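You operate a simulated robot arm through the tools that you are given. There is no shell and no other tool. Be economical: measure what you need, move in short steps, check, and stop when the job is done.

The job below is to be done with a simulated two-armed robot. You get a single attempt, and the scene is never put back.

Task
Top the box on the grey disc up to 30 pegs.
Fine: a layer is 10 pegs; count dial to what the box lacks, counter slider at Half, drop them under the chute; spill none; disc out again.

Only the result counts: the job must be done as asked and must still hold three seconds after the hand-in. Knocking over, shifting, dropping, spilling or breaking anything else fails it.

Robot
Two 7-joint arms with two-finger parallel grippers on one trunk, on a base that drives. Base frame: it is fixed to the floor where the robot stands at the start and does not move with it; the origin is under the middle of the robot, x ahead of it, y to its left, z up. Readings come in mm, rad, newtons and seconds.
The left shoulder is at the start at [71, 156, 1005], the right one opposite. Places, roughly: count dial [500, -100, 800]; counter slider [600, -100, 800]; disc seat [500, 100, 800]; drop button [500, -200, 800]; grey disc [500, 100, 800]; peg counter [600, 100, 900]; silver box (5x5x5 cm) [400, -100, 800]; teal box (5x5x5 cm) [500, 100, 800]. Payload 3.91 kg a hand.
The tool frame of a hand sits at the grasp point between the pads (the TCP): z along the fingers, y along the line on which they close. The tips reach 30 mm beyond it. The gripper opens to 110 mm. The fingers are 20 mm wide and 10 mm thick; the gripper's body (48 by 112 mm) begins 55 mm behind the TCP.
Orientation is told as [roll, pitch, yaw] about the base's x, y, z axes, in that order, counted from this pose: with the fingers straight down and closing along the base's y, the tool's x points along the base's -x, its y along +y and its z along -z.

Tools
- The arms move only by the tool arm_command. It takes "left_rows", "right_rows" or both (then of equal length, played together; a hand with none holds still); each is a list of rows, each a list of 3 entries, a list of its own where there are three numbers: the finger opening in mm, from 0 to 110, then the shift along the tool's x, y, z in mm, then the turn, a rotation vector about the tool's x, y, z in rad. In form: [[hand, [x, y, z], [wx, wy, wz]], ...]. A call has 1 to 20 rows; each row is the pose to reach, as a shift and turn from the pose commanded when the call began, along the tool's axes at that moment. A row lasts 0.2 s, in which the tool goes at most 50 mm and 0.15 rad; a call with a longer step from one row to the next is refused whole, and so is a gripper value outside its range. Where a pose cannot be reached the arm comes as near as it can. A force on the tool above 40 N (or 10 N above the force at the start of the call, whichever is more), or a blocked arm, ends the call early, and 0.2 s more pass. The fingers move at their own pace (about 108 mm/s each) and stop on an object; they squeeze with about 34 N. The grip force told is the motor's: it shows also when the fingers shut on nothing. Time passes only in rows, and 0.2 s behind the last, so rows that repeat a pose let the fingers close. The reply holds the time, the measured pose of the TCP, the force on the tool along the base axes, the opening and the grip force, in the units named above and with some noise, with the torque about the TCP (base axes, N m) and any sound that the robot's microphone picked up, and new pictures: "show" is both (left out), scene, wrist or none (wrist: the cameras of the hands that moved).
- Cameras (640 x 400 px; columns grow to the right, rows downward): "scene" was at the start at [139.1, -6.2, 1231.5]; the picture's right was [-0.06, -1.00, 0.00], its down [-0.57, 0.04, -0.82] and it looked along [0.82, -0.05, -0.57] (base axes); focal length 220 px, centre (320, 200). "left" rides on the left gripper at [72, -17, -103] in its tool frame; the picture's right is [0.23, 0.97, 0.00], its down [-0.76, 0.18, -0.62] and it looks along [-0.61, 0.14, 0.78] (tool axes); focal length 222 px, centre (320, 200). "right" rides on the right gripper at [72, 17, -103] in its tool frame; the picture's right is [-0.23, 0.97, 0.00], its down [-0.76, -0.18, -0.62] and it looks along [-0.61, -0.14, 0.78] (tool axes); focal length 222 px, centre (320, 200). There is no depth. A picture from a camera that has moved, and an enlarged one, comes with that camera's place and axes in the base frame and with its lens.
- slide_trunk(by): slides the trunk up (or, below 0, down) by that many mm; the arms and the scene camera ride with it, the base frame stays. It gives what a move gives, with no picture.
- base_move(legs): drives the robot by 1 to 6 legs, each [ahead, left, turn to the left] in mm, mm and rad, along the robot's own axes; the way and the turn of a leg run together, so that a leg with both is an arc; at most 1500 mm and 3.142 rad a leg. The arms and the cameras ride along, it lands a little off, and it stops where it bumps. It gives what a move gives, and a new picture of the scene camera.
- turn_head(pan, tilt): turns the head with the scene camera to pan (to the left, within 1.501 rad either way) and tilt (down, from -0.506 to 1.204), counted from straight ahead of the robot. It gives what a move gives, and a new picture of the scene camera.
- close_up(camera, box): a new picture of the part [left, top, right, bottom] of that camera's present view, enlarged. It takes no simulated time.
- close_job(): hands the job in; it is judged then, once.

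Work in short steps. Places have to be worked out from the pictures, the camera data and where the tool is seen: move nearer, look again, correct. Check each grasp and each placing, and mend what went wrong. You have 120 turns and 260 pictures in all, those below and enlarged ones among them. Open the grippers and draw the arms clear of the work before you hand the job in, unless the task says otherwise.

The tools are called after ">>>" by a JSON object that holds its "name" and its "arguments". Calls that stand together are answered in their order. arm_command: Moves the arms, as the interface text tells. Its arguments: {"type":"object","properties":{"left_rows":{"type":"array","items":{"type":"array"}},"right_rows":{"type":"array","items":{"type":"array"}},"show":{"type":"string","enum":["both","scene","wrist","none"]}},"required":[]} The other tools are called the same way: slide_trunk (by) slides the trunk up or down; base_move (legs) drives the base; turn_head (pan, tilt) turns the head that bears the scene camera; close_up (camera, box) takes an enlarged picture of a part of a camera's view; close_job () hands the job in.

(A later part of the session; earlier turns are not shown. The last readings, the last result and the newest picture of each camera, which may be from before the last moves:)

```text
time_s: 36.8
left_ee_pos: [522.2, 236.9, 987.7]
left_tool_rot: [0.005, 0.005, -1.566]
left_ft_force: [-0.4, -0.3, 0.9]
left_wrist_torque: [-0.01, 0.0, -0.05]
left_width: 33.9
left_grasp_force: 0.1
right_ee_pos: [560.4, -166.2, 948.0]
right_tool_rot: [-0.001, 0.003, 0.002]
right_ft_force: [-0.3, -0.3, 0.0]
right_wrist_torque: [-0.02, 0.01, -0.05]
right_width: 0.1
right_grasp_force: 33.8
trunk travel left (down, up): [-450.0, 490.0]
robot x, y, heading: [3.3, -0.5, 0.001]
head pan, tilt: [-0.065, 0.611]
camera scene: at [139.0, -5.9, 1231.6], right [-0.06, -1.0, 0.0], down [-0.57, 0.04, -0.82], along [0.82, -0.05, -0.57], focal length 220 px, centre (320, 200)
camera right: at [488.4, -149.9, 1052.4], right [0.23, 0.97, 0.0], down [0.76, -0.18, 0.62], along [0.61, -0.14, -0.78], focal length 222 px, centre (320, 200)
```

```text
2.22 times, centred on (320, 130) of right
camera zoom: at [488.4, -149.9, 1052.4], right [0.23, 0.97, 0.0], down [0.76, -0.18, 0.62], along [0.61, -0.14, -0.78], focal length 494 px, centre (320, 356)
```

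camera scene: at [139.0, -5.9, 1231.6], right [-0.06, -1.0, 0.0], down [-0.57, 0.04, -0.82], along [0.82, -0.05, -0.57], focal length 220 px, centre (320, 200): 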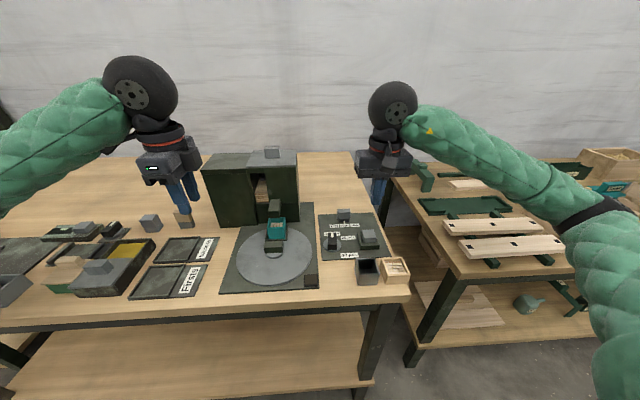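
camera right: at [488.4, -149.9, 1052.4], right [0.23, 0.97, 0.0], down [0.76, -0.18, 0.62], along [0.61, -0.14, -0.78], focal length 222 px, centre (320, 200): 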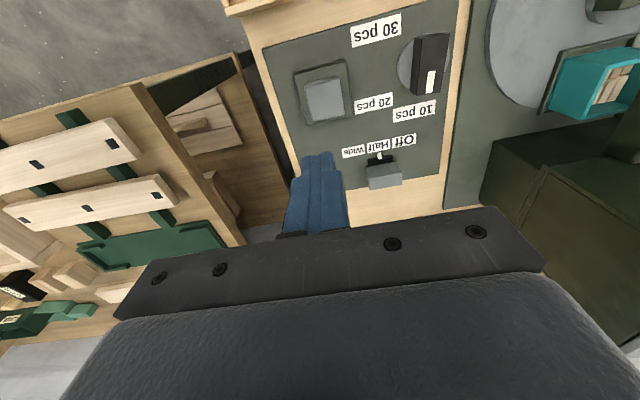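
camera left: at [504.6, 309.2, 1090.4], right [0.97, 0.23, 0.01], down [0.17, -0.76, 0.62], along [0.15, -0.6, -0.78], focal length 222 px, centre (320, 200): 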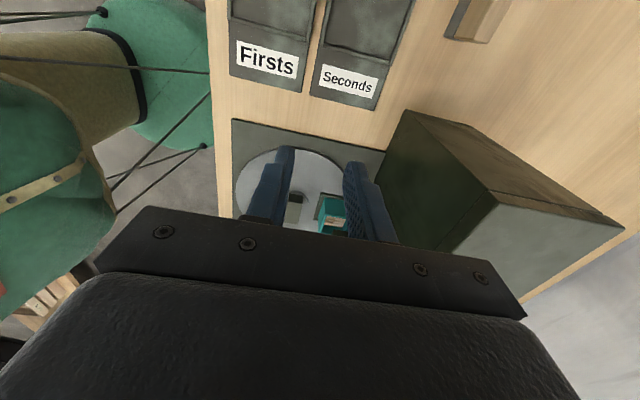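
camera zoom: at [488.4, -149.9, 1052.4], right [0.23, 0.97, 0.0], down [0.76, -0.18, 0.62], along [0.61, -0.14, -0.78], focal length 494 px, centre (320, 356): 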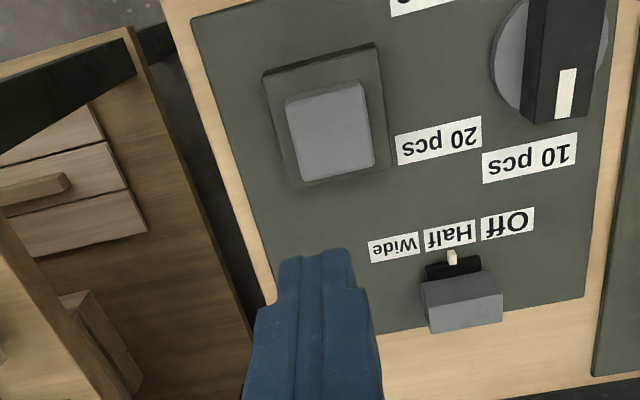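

Slider is at Half. The drop button's top is at about (543,-156,842). I move the closed fingers above it.

>>> {"name": "arm_command", "arguments": {"right_rows": [[0, [9, 5, 20], [0, 0, 0]], [0, [17.4, 10, 40], [0, 0, 0]], [0, [17.4, 10, 62], [0, 0, 0]]], "show": "wrist"}}

>>> {"name": "close_up", "arguments": {"camera": "scene", "box": [220, 180, 400, 280]}}

>>> {"name": "close_up", "arguments": {"camera": "scene", "box": [255, 195, 300, 255]}}

```text
time_s: 37.6
left_ee_pos: [522.0, 237.5, 988.4]
left_tool_rot: [0.005, 0.006, -1.566]
left_ft_force: [-0.3, 0.4, 0.6]
left_wrist_torque: [0.01, 0.02, -0.01]
left_width: 33.9
left_grasp_force: 0.1
right_ee_pos: [544.2, -156.1, 885.8]
right_tool_rot: [0.0, 0.003, 0.0]
right_ft_force: [0.3, -0.1, 0.7]
right_wrist_torque: [-0.01, -0.01, 0.03]
right_width: 0.1
right_grasp_force: 33.8
trunk travel left (down, up): [-450.0, 490.0]
robot x, y, heading: [-0.4, 2.3, -0.002]
head pan, tilt: [-0.065, 0.611]
camera right: at [471.1, -139.3, 989.0], right [0.23, 0.97, 0.0], down [0.76, -0.18, 0.62], along [0.6, -0.14, -0.78], focal length 222 px, centre (320, 200)
```

right: 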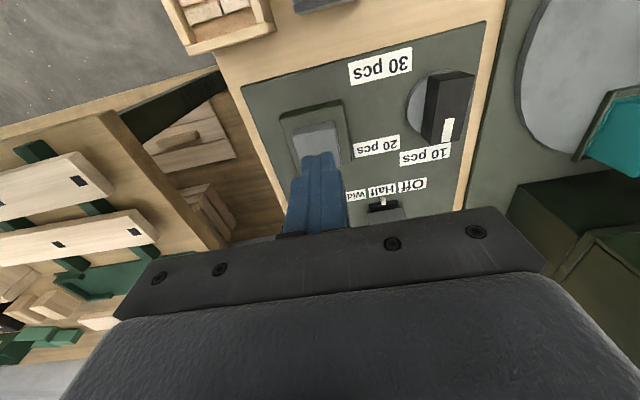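

```text
3.56 times, centred on (310, 230) of scene
camera zoom: at [139.6, -6.2, 1231.5], right [-0.06, -1.0, 0.0], down [-0.57, 0.04, -0.82], along [0.82, -0.05, -0.57], focal length 784 px, centre (356, 93)
```

zoom: 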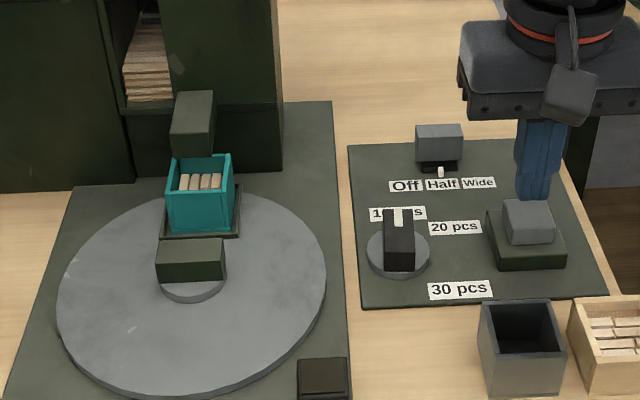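

```text
6.67 times, centred on (278, 225) of scene
camera zoom: at [139.6, -6.2, 1231.5], right [-0.06, -1.0, 0.0], down [-0.57, 0.04, -0.82], along [0.82, -0.05, -0.57], focal length 1470 px, centre (603, 33)
```

zoom: 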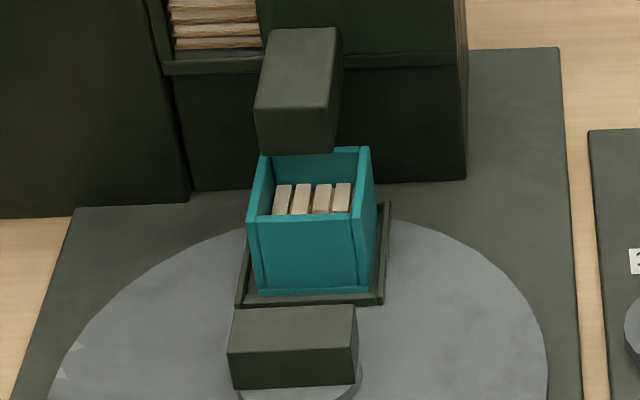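

Everything is set and the box is centred below the chute tip. I press the button down in small steps.

>>> {"name": "arm_command", "arguments": {"right_rows": [[0, [0, 0, 6], [0, 0, 0]], [0, [0, 0, 11], [0, 0, 0]], [0, [0, 0, 14], [0, 0, 0]], [0, [0, 0, 17], [0, 0, 0]], [0, [0, 0, 20], [0, 0, 0]], [0, [0, 0, 0], [0, 0, 0]]], "show": "none"}}

>>> {"name": "close_up", "arguments": {"camera": "scene", "box": [220, 180, 400, 280]}}

```text
time_s: 39.0
left_ee_pos: [523.8, 237.8, 986.9]
left_tool_rot: [0.005, 0.004, -1.567]
left_ft_force: [0.0, 0.6, 0.3]
left_wrist_torque: [0.0, 0.0, 0.0]
left_width: 33.9
left_grasp_force: 0.1
right_ee_pos: [543.1, -156.6, 885.5]
right_tool_rot: [0.0, 0.003, -0.001]
right_ft_force: [0.5, -0.1, 0.2]
right_wrist_torque: [0.01, 0.0, -0.02]
right_width: 0.2
right_grasp_force: 34.0
trunk travel left (down, up): [-450.0, 490.0]
robot x, y, heading: [1.5, -0.2, -0.002]
head pan, tilt: [-0.065, 0.611]
```

```text
3.56 times, centred on (310, 230) of scene
camera zoom: at [139.2, -5.5, 1231.5], right [-0.06, -1.0, 0.0], down [-0.57, 0.04, -0.82], along [0.82, -0.05, -0.57], focal length 784 px, centre (356, 93)
```

zoom: 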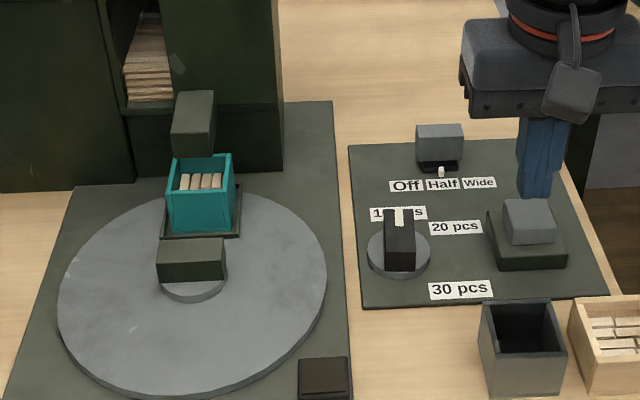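

No sound and the level seems unchanged; I may not have reached the button. I go down again and read the force at the bottom.

>>> {"name": "arm_command", "arguments": {"right_rows": [[0, [0, 0, 10], [0, 0, 0]], [0, [0, 0, 16], [0, 0, 0]]], "show": "none"}}

>>> {"name": "close_up", "arguments": {"camera": "scene", "box": [340, 190, 400, 260]}}

```text
time_s: 39.6
left_ee_pos: [522.6, 238.9, 988.5]
left_tool_rot: [0.005, 0.006, -1.569]
left_ft_force: [0.1, 1.2, 0.3]
left_wrist_torque: [0.02, 0.01, -0.01]
left_width: 34.4
left_grasp_force: 0.1
right_ee_pos: [543.7, -156.7, 869.7]
right_tool_rot: [0.0, 0.003, 0.001]
right_ft_force: [0.1, 0.6, 0.4]
right_wrist_torque: [0.01, 0.0, 0.0]
right_width: 0.2
right_grasp_force: 34.2
trunk travel left (down, up): [-450.0, 490.0]
robot x, y, heading: [1.4, 2.0, 0.001]
head pan, tilt: [-0.065, 0.611]
```

```text
5.71 times, centred on (370, 225) of scene
camera zoom: at [139.5, -5.9, 1231.5], right [-0.06, -1.0, 0.0], down [-0.57, 0.04, -0.82], along [0.82, -0.05, -0.57], focal length 1260 px, centre (34, 57)
```

zoom: 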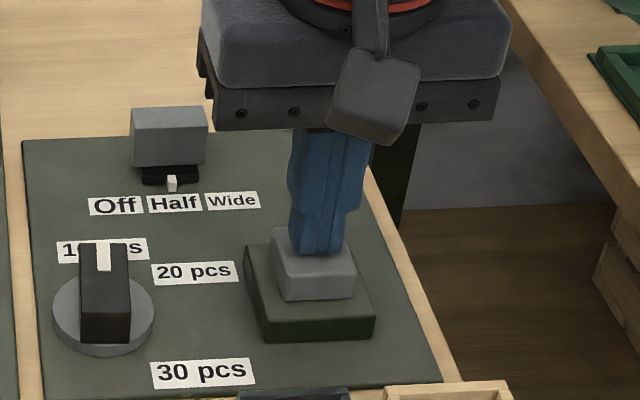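

No contact yet at tip z≈840. I continue downward in 2–3 mm steps.

>>> {"name": "arm_command", "arguments": {"right_rows": [[0, [4, 0, 0], [0, 0, 0]], [0, [4, 0, 3], [0, 0, 0]], [0, [4, 0, 6], [0, 0, 0]], [0, [4, 0, 8], [0, 0, 0]], [0, [4, 0, 10], [0, 0, 0]], [0, [4, 0, 12], [0, 0, 0]]], "show": "none"}}

>>> {"name": "close_up", "arguments": {"camera": "scene", "box": [220, 180, 400, 280]}}

```text
time_s: 41.0
left_ee_pos: [523.6, 237.8, 987.0]
left_tool_rot: [0.004, 0.005, -1.567]
left_ft_force: [0.6, -0.7, 0.0]
left_wrist_torque: [0.02, -0.04, -0.02]
left_width: 34.3
left_grasp_force: 0.0
right_ee_pos: [540.3, -156.3, 858.3]
right_tool_rot: [-0.001, 0.002, 0.0]
right_ft_force: [-1.5, -0.3, 2.8]
right_wrist_torque: [-0.05, 0.05, -0.01]
right_width: 0.0
right_grasp_force: 34.3
trunk travel left (down, up): [-450.0, 490.0]
robot x, y, heading: [3.3, 4.1, -0.004]
head pan, tilt: [-0.065, 0.611]
```

```text
3.56 times, centred on (310, 230) of scene
camera zoom: at [139.3, -5.8, 1231.5], right [-0.06, -1.0, 0.0], down [-0.57, 0.04, -0.82], along [0.82, -0.05, -0.57], focal length 784 px, centre (356, 93)
```

zoom: 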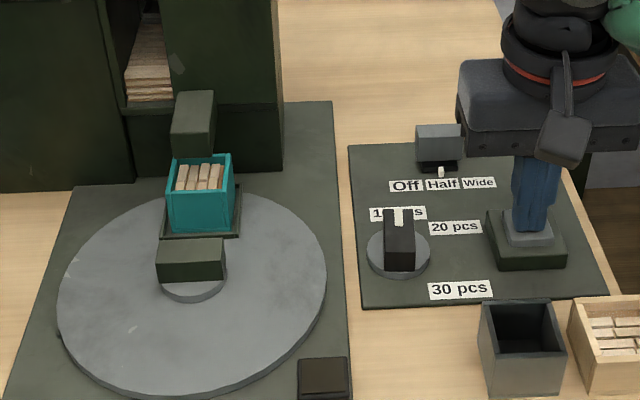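

The button went in and the peg level in the box has visibly risen. I raise the right hand clear and check the box.

>>> {"name": "arm_command", "arguments": {"right_rows": [[0, [0, 0, -30], [0, 0, 0]], [0, [0, 0, -70], [0, 0, 0]], [0, [0, 0, -110], [0, 0, 0]], [0, [0, -40, -130], [0, 0, 0]], [0, [0, -80, -130], [0, 0, 0]]]}}

>>> {"name": "close_up", "arguments": {"camera": "scene", "box": [255, 195, 300, 255]}}

>>> {"name": "close_up", "arguments": {"camera": "scene", "box": [220, 180, 420, 300]}}

```text
time_s: 42.2
left_ee_pos: [521.7, 237.8, 987.3]
left_tool_rot: [0.004, 0.007, -1.566]
left_ft_force: [0.4, -0.2, -0.2]
left_wrist_torque: [0.01, 0.0, 0.06]
left_width: 34.2
left_grasp_force: 0.1
right_ee_pos: [539.4, -235.0, 988.1]
right_tool_rot: [0.0, 0.003, 0.002]
right_ft_force: [0.2, 0.5, 0.2]
right_wrist_torque: [0.01, -0.01, 0.0]
right_width: 0.1
right_grasp_force: 34.0
trunk travel left (down, up): [-450.0, 490.0]
robot x, y, heading: [1.3, -1.9, 0.004]
head pan, tilt: [-0.065, 0.611]
camera scene: at [139.3, -6.0, 1231.5], right [-0.06, -1.0, 0.0], down [-0.57, 0.04, -0.82], along [0.82, -0.05, -0.57], focal length 220 px, centre (320, 200)
camera right: at [466.9, -219.5, 1093.0], right [0.22, 0.97, 0.0], down [0.76, -0.18, 0.62], along [0.6, -0.14, -0.78], focal length 222 px, centre (320, 200)
```

scene: 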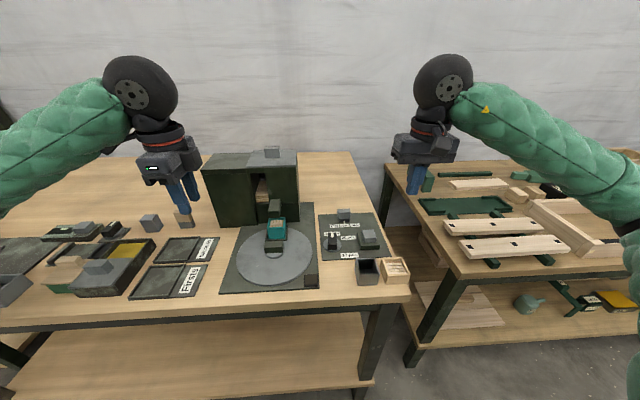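
right: 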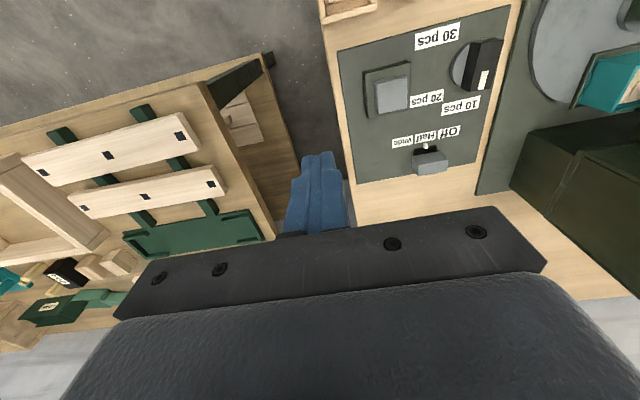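

```text
6.67 times, centred on (278, 225) of scene
camera zoom: at [139.3, -6.0, 1231.5], right [-0.06, -1.0, 0.0], down [-0.57, 0.04, -0.82], along [0.82, -0.05, -0.57], focal length 1470 px, centre (603, 33)
```

zoom: 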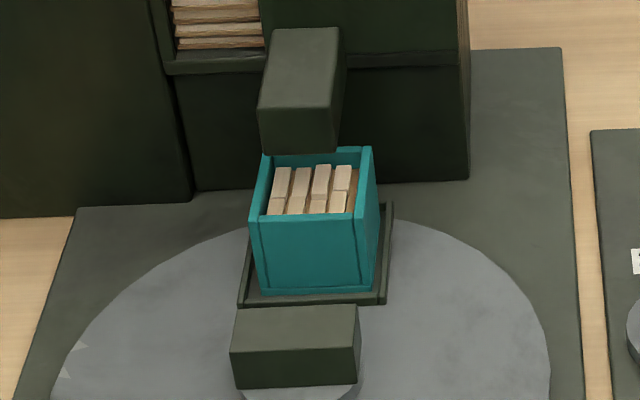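

```text
3.20 times, centred on (320, 240) of scene
camera zoom: at [139.3, -6.0, 1231.5], right [-0.06, -1.0, 0.0], down [-0.57, 0.04, -0.82], along [0.82, -0.05, -0.57], focal length 705 px, centre (320, 72)
```

zoom: 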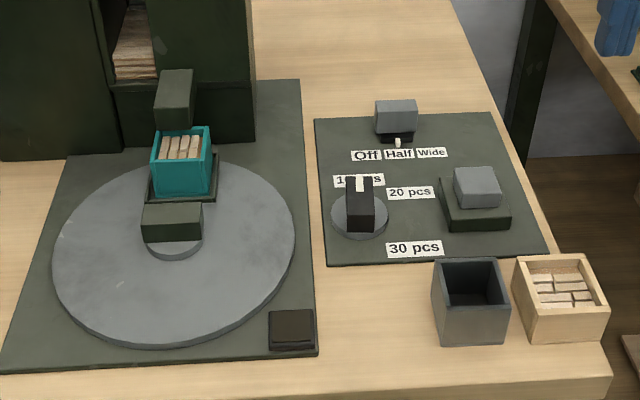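

The box is now at the same level as the full wooden one, nothing spilled. I bring the left hand back over the handle.

>>> {"name": "arm_command", "arguments": {"left_rows": [[40, [-40, -1, 0], [0, 0, 0]], [40, [-80, -2, 0], [0, 0, 0]], [40, [-120, -4, 0], [0, 0, 0]], [40, [-156, -5, 0], [0, 0, 0]], [40, [-156, -5, 40], [0, 0, 0]], [40, [-156, -5, 75], [0, 0, 0]], [40, [-156, -5, 95], [0, 0, 0]]]}}

>>> {"name": "close_up", "arguments": {"camera": "left", "box": [240, 80, 480, 240]}}

```text
time_s: 43.8
left_ee_pos: [517.8, 80.3, 895.4]
left_tool_rot: [0.008, 0.007, -1.569]
left_ft_force: [0.0, 0.1, 0.7]
left_wrist_torque: [-0.05, -0.02, 0.0]
left_width: 39.9
left_grasp_force: 0.0
right_ee_pos: [538.3, -238.3, 989.8]
right_tool_rot: [0.002, 0.002, 0.0]
right_ft_force: [-0.5, 0.9, 0.0]
right_wrist_torque: [-0.03, 0.0, 0.01]
right_width: 0.1
right_grasp_force: 34.2
trunk travel left (down, up): [-450.0, 490.0]
robot x, y, heading: [1.5, -0.7, -0.005]
head pan, tilt: [-0.065, 0.611]
camera scene: at [138.0, -9.1, 1233.2], right [-0.07, -1.0, 0.0], down [-0.57, 0.04, -0.82], along [0.82, -0.05, -0.57], focal length 220 px, centre (320, 200)
camera left: at [498.8, 152.2, 998.1], right [0.97, 0.23, 0.01], down [0.17, -0.77, 0.62], along [0.15, -0.6, -0.79], focal length 222 px, centre (320, 200)
```

scene: 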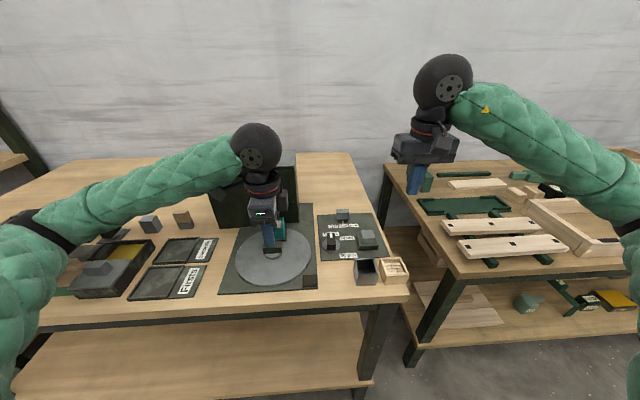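
left: 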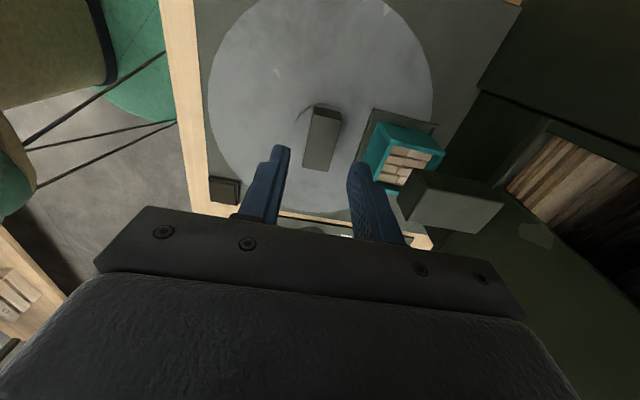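

```text
2.50 times, centred on (360, 160) of left
camera zoom: at [498.8, 152.2, 998.1], right [0.97, 0.23, 0.01], down [0.17, -0.77, 0.62], along [0.15, -0.6, -0.79], focal length 555 px, centre (220, 300)
```

zoom: 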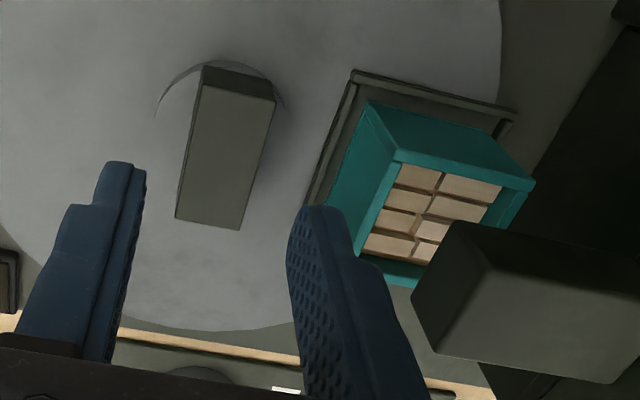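

Fingers straddle the handle. I descend 30 mm, grip and turn the disc back by 0.7 rad.

>>> {"name": "arm_command", "arguments": {"left_rows": [[40, [1, 0, 16], [0, 0, 0]], [40, [1, 0, 31], [0, 0, 0]], [0, [1, 0, 31], [0, 0, 0]], [0, [1, 0, 31], [0, 0, 0]], [0, [1, 0, 31], [0, 0, -0.08]], [0, [1, 0, 31], [0, 0, -0.18]], [0, [1, 0, 31], [0, 0, -0.28]], [0, [1, 0, 31], [0, 0, -0.38]], [0, [1, 0, 31], [0, 0, -0.48]], [0, [1, 0, 31], [0, 0, -0.58]], [0, [1, 0, 31], [0, 0, -0.7]]]}}

```text
time_s: 44.7
left_ee_pos: [513.9, 79.7, 874.4]
left_tool_rot: [0.03, 0.009, -1.57]
left_ft_force: [-0.4, -0.3, -1.0]
left_wrist_torque: [0.02, 0.04, -0.03]
left_width: 0.0
left_grasp_force: 34.5
right_ee_pos: [533.4, -240.1, 990.3]
right_tool_rot: [0.004, -0.003, 0.002]
right_ft_force: [-0.2, -0.6, -0.4]
right_wrist_torque: [0.0, 0.03, -0.04]
right_width: 0.0
right_grasp_force: 33.6
trunk travel left (down, up): [-450.0, 490.0]
robot x, y, heading: [-1.3, 0.7, -0.003]
head pan, tilt: [-0.065, 0.611]
stopped in row 4 (left hand): the force on the tool passed its limit at 61 N (the readings are from after the stop); the commanded pose is now the measured one
camera scene: at [132.5, -12.2, 1232.2], right [-0.06, -1.0, -0.01], down [-0.57, 0.04, -0.82], along [0.82, -0.05, -0.57], focal length 220 px, centre (320, 200)
camera left: at [493.5, 151.2, 976.2], right [0.97, 0.23, 0.03], down [0.16, -0.77, 0.62], along [0.16, -0.6, -0.78], focal length 222 px, centre (320, 200)
```

scene: 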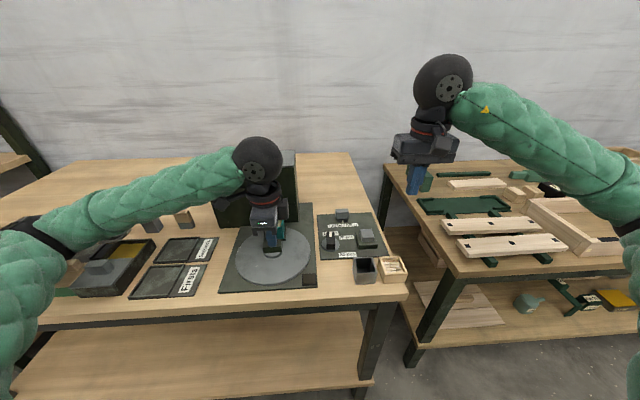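
left: 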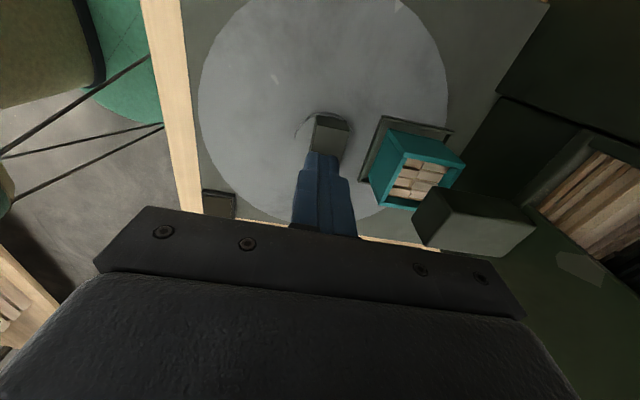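

The fingers closed above the handle; the robot leans back as the left arm gets low, as if its elbow presses on something. I look toward the left elbow.

>>> {"name": "turn_head", "arguments": {"pan": 0.8, "tilt": 0.8}}

```text
time_s: 45.9
left_ee_pos: [513.9, 79.3, 871.9]
left_tool_rot: [0.024, 0.005, -1.57]
left_ft_force: [0.4, -0.5, -0.9]
left_wrist_torque: [0.02, -0.01, -0.01]
left_width: 0.1
left_grasp_force: 34.4
right_ee_pos: [532.7, -238.4, 991.1]
right_tool_rot: [0.004, -0.005, -0.001]
right_ft_force: [-0.1, 0.1, -0.7]
right_wrist_torque: [-0.01, -0.03, 0.01]
right_width: 0.3
right_grasp_force: 34.2
trunk travel left (down, up): [-450.0, 490.0]
robot x, y, heading: [-0.9, 1.3, 0.003]
head pan, tilt: [0.799, 0.799]
camera scene: at [100.5, 54.0, 1216.8], right [0.72, -0.7, 0.0], down [-0.5, -0.51, -0.7], along [0.49, 0.5, -0.71], focal length 220 px, centre (320, 200)
```

scene: 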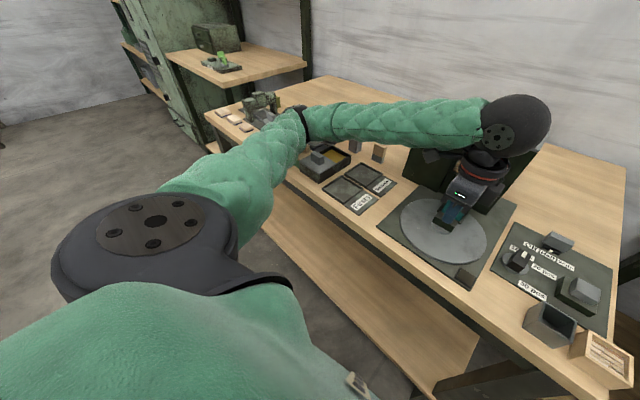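

I zoom the elbow region.

>>> {"name": "close_up", "arguments": {"camera": "scene", "box": [190, 70, 400, 220]}}

```text
2.67 times, centred on (295, 145) of scene
camera zoom: at [100.5, 54.0, 1216.8], right [0.72, -0.7, 0.0], down [-0.5, -0.51, -0.7], along [0.49, 0.5, -0.71], focal length 588 px, centre (387, 347)
```

zoom: 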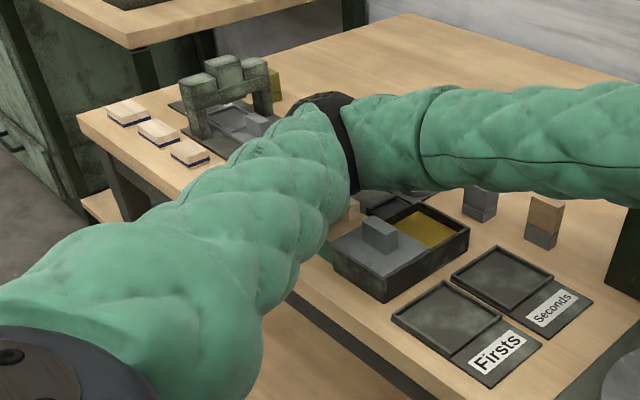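

The elbow hovers over the small green box on the left and may be touching it. I lift the left hand straight up and away, then inspect that box.

>>> {"name": "arm_command", "arguments": {"left_rows": [[0, [0, 0, -40], [0, 0, 0]], [0, [0, 0, -80], [0, 0, 0]], [0, [0, 0, -120], [0, 0, 0]], [0, [0, 40, -140], [0, 0, 0]], [0, [0, 80, -170], [0, 0, 0]], [0, [0, 80, -215], [0, 0, 0]]], "show": "scene"}}

>>> {"name": "close_up", "arguments": {"camera": "scene", "box": [190, 70, 400, 220]}}

```text
time_s: 47.3
left_ee_pos: [591.5, 78.4, 1084.2]
left_tool_rot: [0.012, 0.002, -1.575]
left_ft_force: [-0.4, 0.1, 0.6]
left_wrist_torque: [0.0, 0.02, 0.0]
left_width: 0.1
left_grasp_force: 34.2
right_ee_pos: [539.1, -236.4, 989.4]
right_tool_rot: [0.003, 0.003, 0.0]
right_ft_force: [-0.2, -0.6, 0.2]
right_wrist_torque: [0.02, -0.01, 0.02]
right_width: 0.0
right_grasp_force: 34.6
trunk travel left (down, up): [-450.0, 490.0]
robot x, y, heading: [-0.5, -2.6, 0.002]
head pan, tilt: [0.799, 0.799]
camera scene: at [106.7, 57.1, 1215.5], right [0.72, -0.7, 0.0], down [-0.5, -0.51, -0.7], along [0.49, 0.5, -0.72], focal length 220 px, centre (320, 200)
```

scene: 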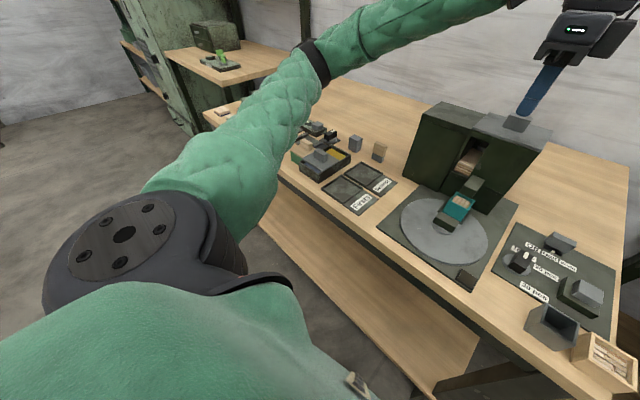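

```text
2.67 times, centred on (295, 145) of scene
camera zoom: at [106.7, 57.1, 1215.5], right [0.72, -0.7, 0.0], down [-0.5, -0.51, -0.7], along [0.49, 0.5, -0.72], focal length 588 px, centre (387, 347)
```

zoom: 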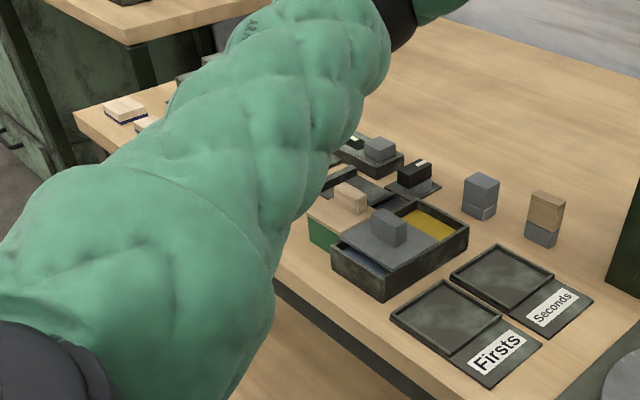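

I turn the head back to the original view to compare the left-hand items with the first picture.

>>> {"name": "turn_head", "arguments": {"pan": -0.065, "tilt": 0.611}}

>>> {"name": "close_up", "arguments": {"camera": "scene", "box": [0, 200, 220, 320]}}

```text
time_s: 48.5
left_ee_pos: [593.9, 80.5, 1083.3]
left_tool_rot: [0.011, 0.002, -1.572]
left_ft_force: [-0.4, -0.7, -0.2]
left_wrist_torque: [0.02, -0.01, 0.02]
left_width: 0.0
left_grasp_force: 34.0
right_ee_pos: [539.5, -235.7, 989.4]
right_tool_rot: [-0.001, 0.002, -0.001]
right_ft_force: [-0.6, 0.4, 1.0]
right_wrist_torque: [-0.01, 0.01, 0.02]
right_width: 0.1
right_grasp_force: 33.9
trunk travel left (down, up): [-450.0, 490.0]
robot x, y, heading: [0.2, 2.0, -0.001]
head pan, tilt: [-0.065, 0.611]
camera scene: at [139.4, -5.7, 1231.4], right [-0.06, -1.0, 0.0], down [-0.57, 0.04, -0.82], along [0.82, -0.05, -0.57], focal length 220 px, centre (320, 200)
```

scene: 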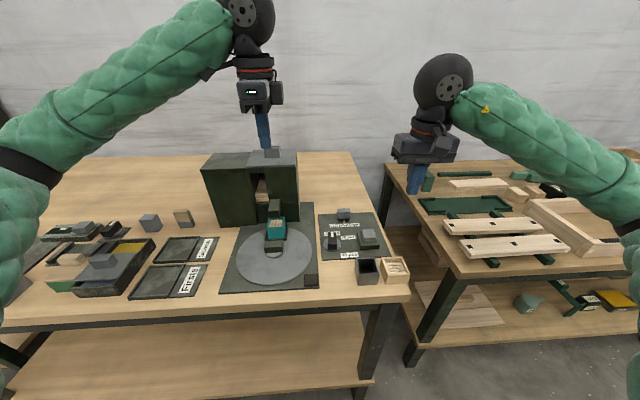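

```text
2.91 times, centred on (110, 260) of scene
camera zoom: at [139.4, -5.7, 1231.4], right [-0.06, -1.0, 0.0], down [-0.57, 0.04, -0.82], along [0.82, -0.05, -0.57], focal length 641 px, centre (931, 26)
```

zoom: 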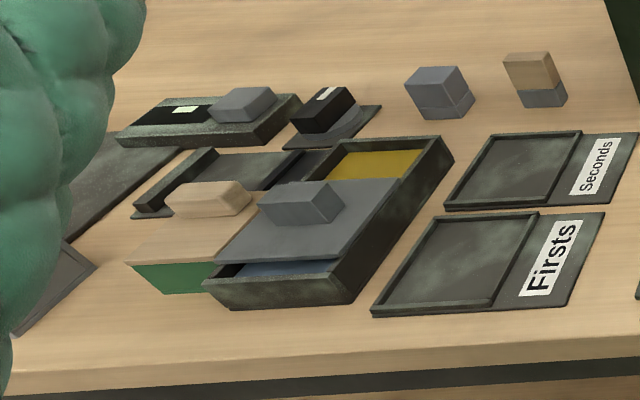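

The green box at the left looks different from the first picture. I zoom to find out what happened there.

>>> {"name": "close_up", "arguments": {"camera": "scene", "box": [0, 225, 120, 315]}}

```text
4.44 times, centred on (60, 270) of scene
camera zoom: at [139.4, -5.7, 1231.4], right [-0.06, -1.0, 0.0], down [-0.57, 0.04, -0.82], along [0.82, -0.05, -0.57], focal length 980 px, centre (1476, -111)
```

zoom: 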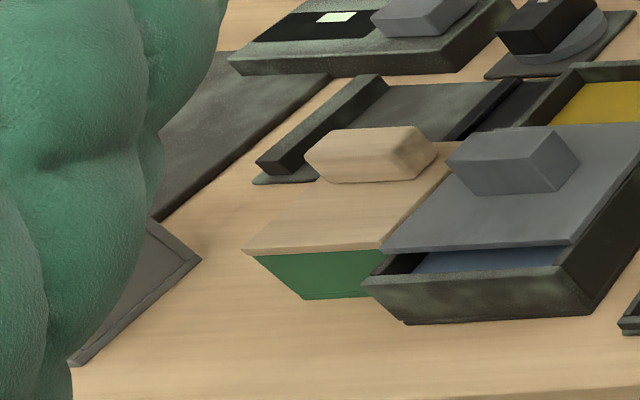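

To compare precisely, I return the left hand to the pose of t=3.2 s, whose wrist picture showed this area before the disc was turned.

>>> {"name": "arm_command", "arguments": {"left_rows": [[30, [40, -12, 0], [0, 0, -0.13]], [30, [80, -24, 0], [0, 0, -0.26]], [30, [120, -36, 0], [0, 0, -0.39]], [30, [160, -48, 0], [0, 0, -0.52]], [30, [190, -60, 0], [0, 0, -0.65]], [30, [211, -70, 0], [0, 0, -0.78]], [30, [211, -70, 0], [0, 0, -0.91]], [30, [211, -70, 0], [0, 0, -1.04]], [30, [211, -70, 0], [0, 0, -1.17]], [30, [211, -70, 20], [0, 0, -1.3]], [30, [211, -70, 50], [0, 0, -1.43]], [30, [211, -70, 84], [0, 0, -1.572]]]}}

```text
time_s: 51.1
left_ee_pos: [526.6, 290.5, 996.2]
left_tool_rot: [0.002, -0.013, 0.001]
left_ft_force: [-0.4, 0.6, 0.2]
left_wrist_torque: [0.02, 0.0, -0.01]
left_width: 30.2
left_grasp_force: 0.0
right_ee_pos: [539.1, -235.2, 988.5]
right_tool_rot: [0.0, 0.003, 0.0]
right_ft_force: [-0.4, 0.3, -0.5]
right_wrist_torque: [0.0, -0.02, 0.05]
right_width: 0.2
right_grasp_force: 34.5
trunk travel left (down, up): [-450.0, 490.0]
robot x, y, heading: [0.7, 1.8, 0.005]
head pan, tilt: [-0.065, 0.611]
camera scene: at [139.6, -5.2, 1231.5], right [-0.06, -1.0, 0.0], down [-0.57, 0.04, -0.82], along [0.82, -0.05, -0.57], focal length 220 px, centre (320, 200)
camera left: at [452.1, 274.0, 1098.0], right [-0.23, 0.97, 0.0], down [0.75, 0.18, 0.63], along [0.62, 0.14, -0.77], focal length 222 px, centre (320, 200)
```

scene: 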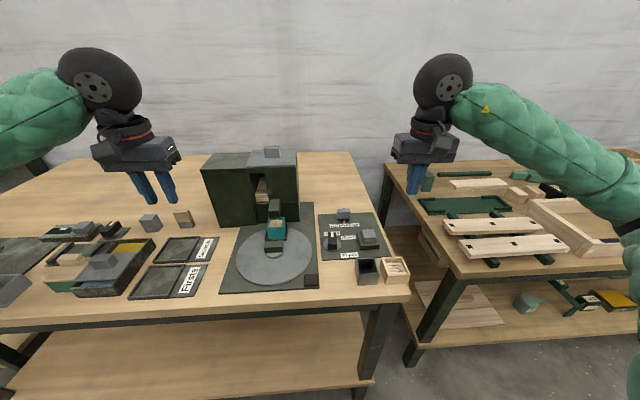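
left: 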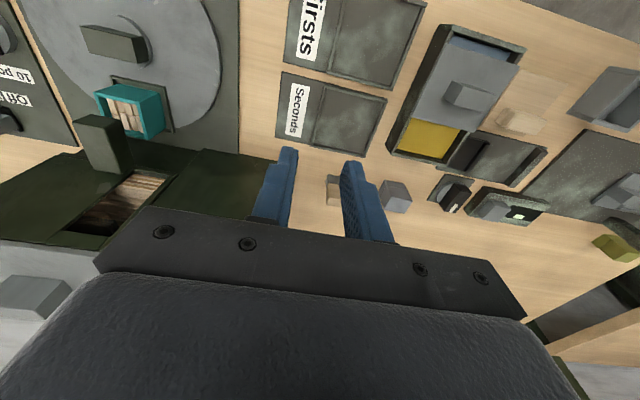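

I enlarge this region for a close comparison with the earlier picture.

>>> {"name": "close_up", "arguments": {"camera": "left", "box": [380, 10, 640, 220]}}

>>> {"name": "close_up", "arguments": {"camera": "left", "box": [430, 20, 580, 150]}}

>>> {"name": "close_up", "arguments": {"camera": "scene", "box": [0, 215, 160, 315]}}

```text
1.90 times, centred on (510, 115) of left
camera zoom: at [452.1, 274.0, 1098.0], right [-0.23, 0.97, 0.0], down [0.75, 0.18, 0.63], along [0.62, 0.14, -0.77], focal length 423 px, centre (-42, 362)
```

zoom: 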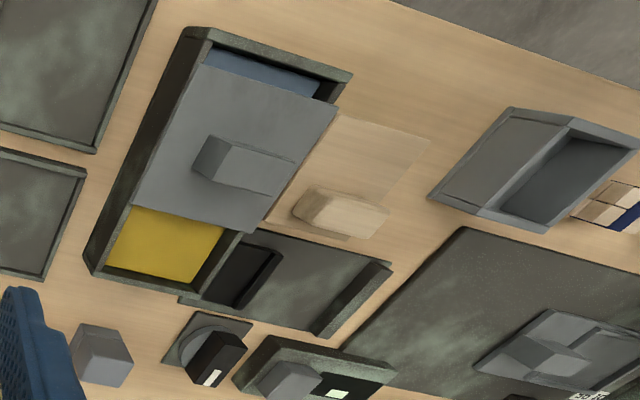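

```text
3.08 times, centred on (505, 85) of left
camera zoom: at [452.1, 274.0, 1098.0], right [-0.23, 0.97, 0.0], down [0.75, 0.18, 0.63], along [0.62, 0.14, -0.77], focal length 684 px, centre (-249, 554)
```

zoom: 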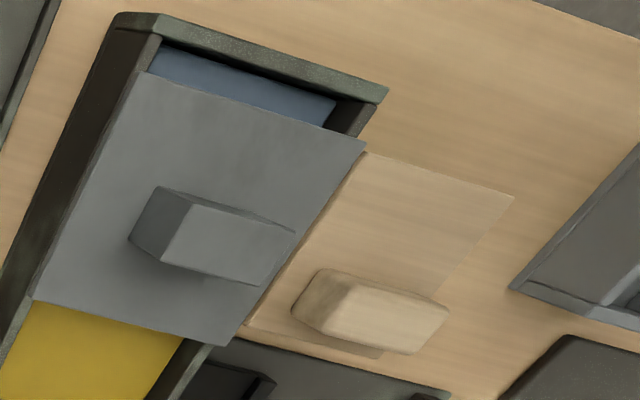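

```text
4.00 times, centred on (80, 265) of scene
camera zoom: at [139.6, -5.2, 1231.5], right [-0.06, -1.0, 0.0], down [-0.57, 0.04, -0.82], along [0.82, -0.05, -0.57], focal length 882 px, centre (1280, -60)
```

zoom: 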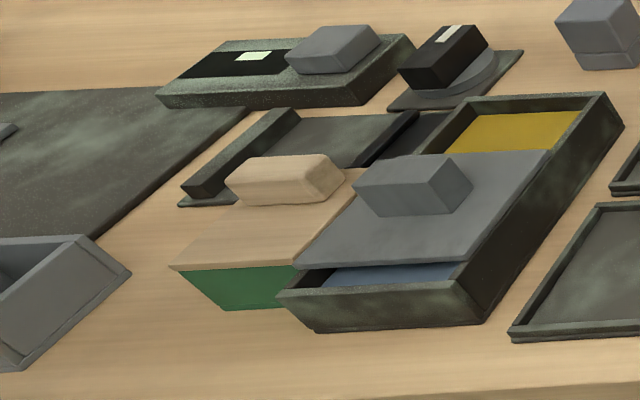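

Comparison shows that the left elbow pushed the green lidded box by about (+27,-38) mm and slid the grey lid about 15 mm. I'll put these back. First I raise the trunk so that the elbows stay well above the table.

>>> {"name": "slide_trunk", "arguments": {"by": 180}}

>>> {"name": "turn_head", "arguments": {"pan": 0.6, "tilt": 0.8}}

```text
time_s: 53.1
left_ee_pos: [527.6, 290.6, 1175.9]
left_tool_rot: [0.002, -0.012, -0.001]
left_ft_force: [0.4, 0.0, -0.4]
left_wrist_torque: [0.01, -0.02, 0.0]
left_width: 30.0
left_grasp_force: 0.1
right_ee_pos: [539.3, -235.8, 1168.1]
right_tool_rot: [0.002, 0.004, 0.001]
right_ft_force: [-0.7, 0.6, 0.5]
right_wrist_torque: [0.03, 0.02, 0.03]
right_width: 0.1
right_grasp_force: 33.7
trunk travel left (down, up): [-630.0, 310.0]
robot x, y, heading: [-0.3, -0.1, -0.0]
head pan, tilt: [-0.065, 0.611]
```

```text
time_s: 54.1
left_ee_pos: [527.0, 290.5, 1176.7]
left_tool_rot: [0.001, -0.012, -0.001]
left_ft_force: [0.3, 0.1, -0.6]
left_wrist_torque: [-0.02, -0.01, 0.02]
left_width: 30.1
left_grasp_force: 0.0
right_ee_pos: [538.9, -236.9, 1169.0]
right_tool_rot: [0.0, 0.003, -0.001]
right_ft_force: [-0.4, 0.1, -0.6]
right_wrist_torque: [-0.01, -0.02, 0.01]
right_width: 0.3
right_grasp_force: 33.5
trunk travel left (down, up): [-630.0, 310.0]
robot x, y, heading: [2.5, 1.8, 0.001]
head pan, tilt: [0.6, 0.799]
camera scene: at [118.2, 45.6, 1395.5], right [0.56, -0.83, 0.0], down [-0.59, -0.4, -0.7], along [0.58, 0.39, -0.72], focal length 220 px, centre (320, 200)
```

scene: 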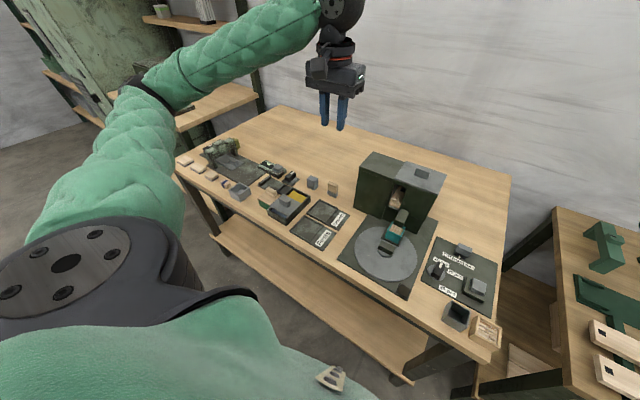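

I zoom on the left work group from this higher view.

>>> {"name": "close_up", "arguments": {"camera": "scene", "box": [170, 130, 330, 240]}}

>>> {"name": "close_up", "arguments": {"camera": "scene", "box": [210, 155, 310, 230]}}

```text
3.64 times, centred on (250, 185) of scene
camera zoom: at [118.2, 45.6, 1395.5], right [0.56, -0.83, 0.0], down [-0.59, -0.4, -0.7], along [0.58, 0.39, -0.72], focal length 802 px, centre (574, 254)
```

zoom: 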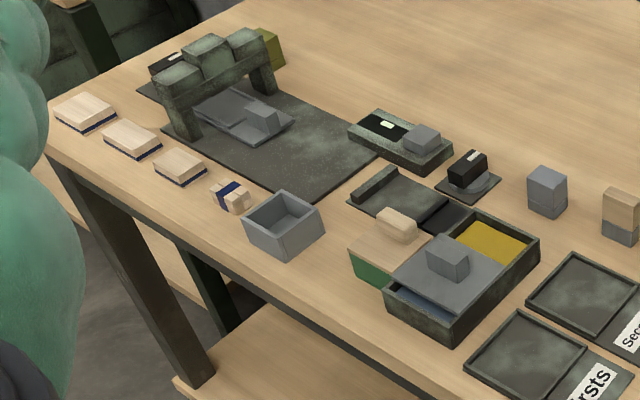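

```text
5.33 times, centred on (260, 192) of scene
camera zoom: at [118.2, 45.6, 1395.5], right [0.56, -0.83, 0.0], down [-0.59, -0.4, -0.7], along [0.58, 0.39, -0.72], focal length 1176 px, centre (640, 240)
```

zoom: 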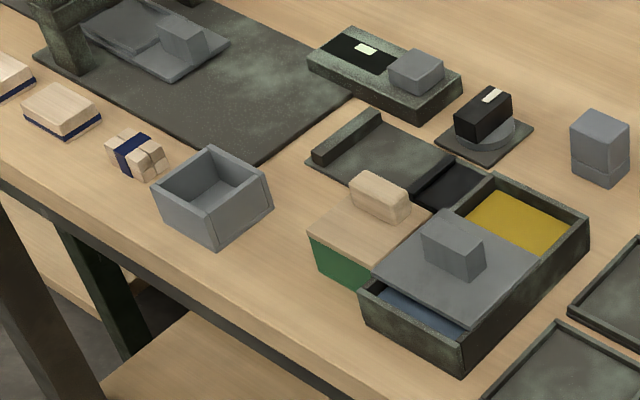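

Items stand upright, so they can be set back later. First the disc: I bring the left hand over the handle at yaw -1.57, high up, and check the elbow.

>>> {"name": "arm_command", "arguments": {"left_rows": [[40, [1, -25, 0], [0, 0, 0.13]], [40, [2, -50, 0], [0, 0, 0.26]], [40, [4, -75, 0], [0, 0, 0.39]], [40, [5, -100, 0], [0, 0, 0.52]], [40, [6, -125, 10], [0, 0, 0.65]], [40, [7, -150, 30], [0, 0, 0.78]], [40, [8, -175, 50], [0, 0, 0.91]], [40, [9, -195, 75], [0, 0, 1.04]], [40, [10, -208.5, 105], [0, 0, 1.17]], [40, [10, -208.5, 140], [0, 0, 1.3]], [40, [10, -208.5, 180], [0, 0, 1.43]], [40, [10, -208.5, 220], [0, 0, 1.57]]]}}

>>> {"name": "close_up", "arguments": {"camera": "scene", "box": [100, 60, 420, 260]}}

```text
time_s: 56.7
left_ee_pos: [519.4, 82.5, 956.3]
left_tool_rot: [0.012, 0.002, -1.573]
left_ft_force: [0.2, -0.4, 0.5]
left_wrist_torque: [0.0, -0.01, 0.02]
left_width: 40.0
left_grasp_force: 0.1
right_ee_pos: [538.4, -235.5, 1169.0]
right_tool_rot: [0.001, 0.002, 0.001]
right_ft_force: [0.6, 0.1, 0.8]
right_wrist_torque: [-0.03, -0.01, 0.01]
right_width: 0.0
right_grasp_force: 34.1
trunk travel left (down, up): [-630.0, 310.0]
robot x, y, heading: [-1.0, 2.0, -0.005]
head pan, tilt: [0.6, 0.799]
camera scene: at [118.5, 46.0, 1395.5], right [0.56, -0.83, 0.0], down [-0.59, -0.4, -0.7], along [0.57, 0.39, -0.72], focal length 220 px, centre (320, 200)
camera left: at [500.6, 155.6, 1058.6], right [0.97, 0.23, 0.01], down [0.17, -0.76, 0.62], along [0.15, -0.61, -0.78], focal length 222 px, centre (320, 200)
```

scene: 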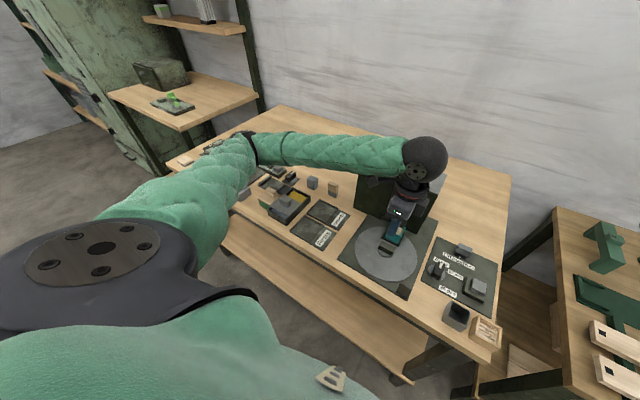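
left: 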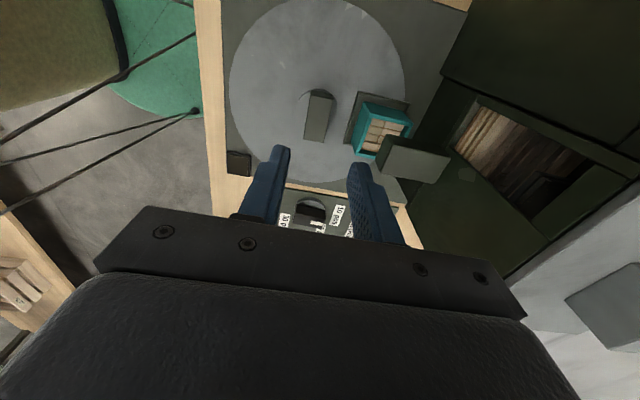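

```text
2.00 times, centred on (260, 160) of scene
camera zoom: at [118.5, 46.0, 1395.5], right [0.56, -0.83, 0.0], down [-0.59, -0.4, -0.7], along [0.57, 0.39, -0.72], focal length 441 px, centre (440, 280)
```

zoom: 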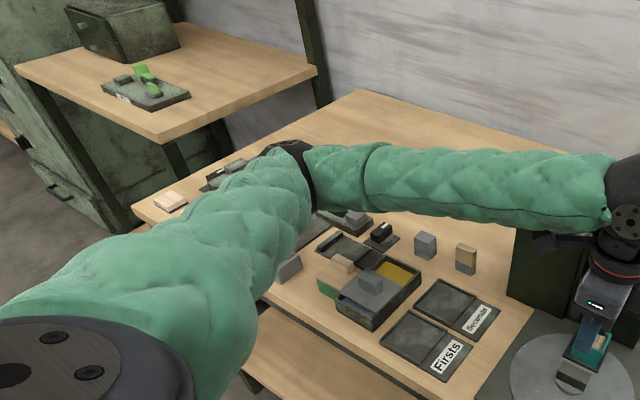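

To be safe with the elbow, I raise the trunk another 200 mm and then lower the hand to z≈905.

>>> {"name": "slide_trunk", "arguments": {"by": 200}}

>>> {"name": "arm_command", "arguments": {"left_rows": [[40, [0, 0, 45], [0, 0, 0]], [40, [0, 0, 90], [0, 0, 0]], [40, [0, 0, 135], [0, 0, 0]], [40, [0, 0, 180], [0, 0, 0]], [40, [0, 0, 220], [0, 0, 0]], [40, [0, 0, 250], [0, 0, 0]]]}}

```text
time_s: 58.9
left_ee_pos: [518.8, 82.8, 1156.5]
left_tool_rot: [0.012, 0.001, -1.57]
left_ft_force: [-0.4, -0.1, -0.5]
left_wrist_torque: [0.01, 0.05, 0.0]
left_width: 40.1
left_grasp_force: 0.0
right_ee_pos: [539.8, -235.9, 1368.2]
right_tool_rot: [-0.001, 0.003, 0.001]
right_ft_force: [-0.4, -0.1, -0.4]
right_wrist_torque: [-0.03, -0.01, -0.03]
right_width: 0.0
right_grasp_force: 34.0
trunk travel left (down, up): [-830.0, 110.0]
robot x, y, heading: [0.8, -2.2, -0.002]
head pan, tilt: [0.6, 0.799]
```

```text
time_s: 60.3
left_ee_pos: [525.3, 82.8, 907.8]
left_tool_rot: [0.014, 0.001, -1.57]
left_ft_force: [-0.1, -0.3, 0.5]
left_wrist_torque: [-0.01, -0.03, -0.03]
left_width: 40.0
left_grasp_force: 0.1
right_ee_pos: [540.0, -236.3, 1368.0]
right_tool_rot: [0.0, 0.005, 0.0]
right_ft_force: [0.5, 0.1, -0.9]
right_wrist_torque: [0.02, -0.03, 0.0]
right_width: 0.2
right_grasp_force: 34.3
trunk travel left (down, up): [-830.0, 110.0]
robot x, y, heading: [0.6, 0.3, -0.002]
head pan, tilt: [0.6, 0.799]
camera scene: at [118.2, 45.8, 1595.5], right [0.56, -0.83, 0.0], down [-0.59, -0.4, -0.7], along [0.58, 0.39, -0.72], focal length 220 px, centre (320, 200)
camera left: at [505.8, 156.2, 1009.9], right [0.97, 0.23, 0.01], down [0.17, -0.76, 0.62], along [0.15, -0.61, -0.78], focal length 222 px, centre (320, 200)
```

scene: 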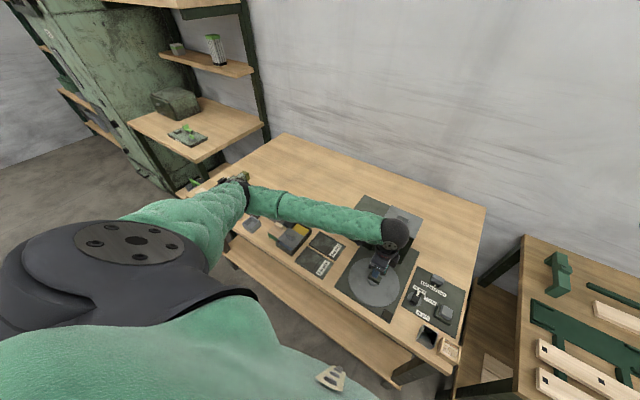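
left: 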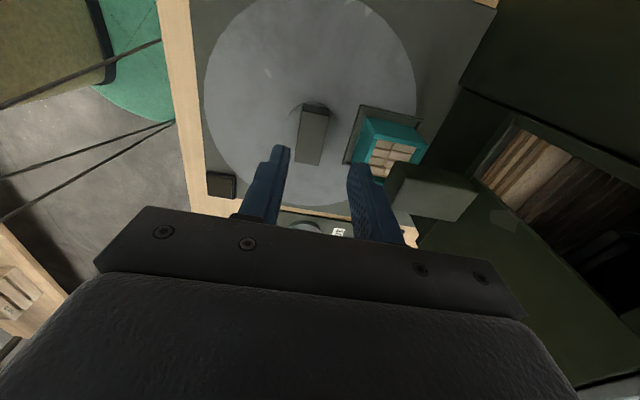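

No lean now. I centre to x≈517.5, descend to z≈861 and grip.

>>> {"name": "arm_command", "arguments": {"left_rows": [[40, [0, -7.5, 10], [0, 0, 0]], [40, [0, -7.5, 30], [0, 0, 0]], [40, [0, -7.5, 46], [0, 0, 0]], [0, [0, -7.5, 46], [0, 0, 0]], [0, [0, -7.5, 46], [0, 0, 0]]], "show": "wrist"}}

```text
time_s: 61.5
left_ee_pos: [517.6, 82.4, 861.7]
left_tool_rot: [0.014, 0.002, -1.568]
left_ft_force: [19.3, 0.2, 2.7]
left_wrist_torque: [0.66, -0.27, 0.0]
left_width: 21.9
left_grasp_force: 44.7
right_ee_pos: [540.2, -237.6, 1367.4]
right_tool_rot: [-0.001, 0.002, -0.002]
right_ft_force: [0.5, 0.2, 0.1]
right_wrist_torque: [0.0, -0.06, 0.04]
right_width: 0.0
right_grasp_force: 33.9
trunk travel left (down, up): [-830.0, 110.0]
robot x, y, heading: [0.5, -2.3, -0.001]
head pan, tilt: [0.6, 0.799]
camera left: at [498.9, 155.0, 964.1], right [0.97, 0.23, 0.01], down [0.17, -0.76, 0.62], along [0.15, -0.6, -0.78], focal length 222 px, centre (320, 200)
```

left: 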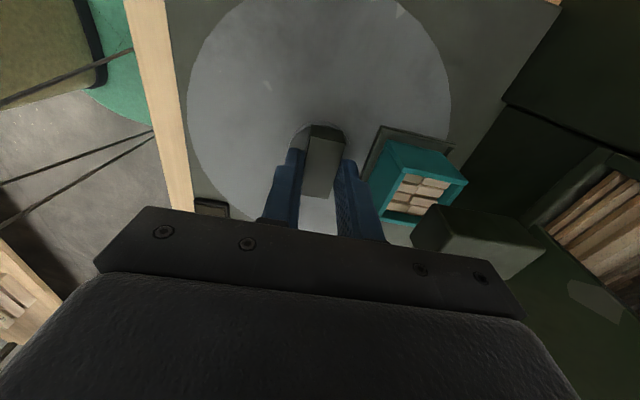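

Held well. There's 19 N along +x, so I ease 2 mm that way and turn the disc back 0.75 rad.

>>> {"name": "arm_command", "arguments": {"left_rows": [[0, [0, 2, 0], [0, 0, 0]], [0, [0, 2, 0], [0, 0, -0.08]], [0, [0, 2, 0], [0, 0, -0.17]], [0, [0, 2, 0], [0, 0, -0.27]], [0, [0, 2, 0], [0, 0, -0.37]], [0, [0, 2, 0], [0, 0, -0.47]], [0, [0, 2, 0], [0, 0, -0.57]], [0, [0, 2, 0], [0, 0, -0.67]], [0, [0, 2, 0], [0, 0, -0.75]]], "show": "wrist"}}

```text
time_s: 63.5
left_ee_pos: [518.3, 83.0, 862.2]
left_tool_rot: [0.013, -0.009, -0.82]
left_ft_force: [14.8, -5.5, 24.2]
left_wrist_torque: [-0.05, 0.13, 0.01]
left_width: 21.7
left_grasp_force: 44.8
right_ee_pos: [538.9, -237.2, 1368.6]
right_tool_rot: [0.0, 0.004, -0.002]
right_ft_force: [-0.6, -0.4, -0.2]
right_wrist_torque: [0.0, 0.0, -0.01]
right_width: 0.0
right_grasp_force: 33.3
trunk travel left (down, up): [-830.0, 110.0]
robot x, y, heading: [2.2, -1.1, -0.0]
head pan, tilt: [0.6, 0.799]
camera left: at [453.8, 124.2, 963.1], right [0.56, 0.83, 0.01], down [0.64, -0.44, 0.63], along [0.53, -0.35, -0.78], focal length 222 px, centre (320, 200)
```

left: 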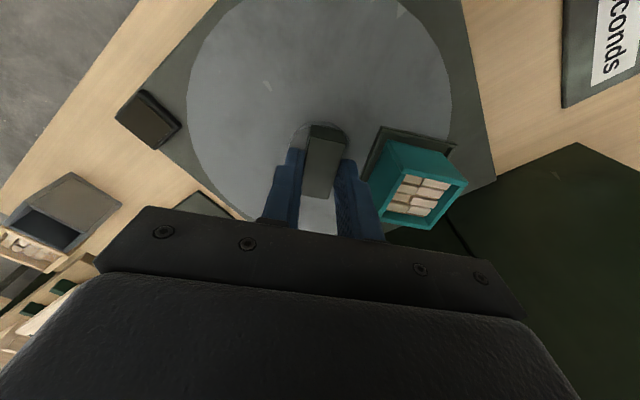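

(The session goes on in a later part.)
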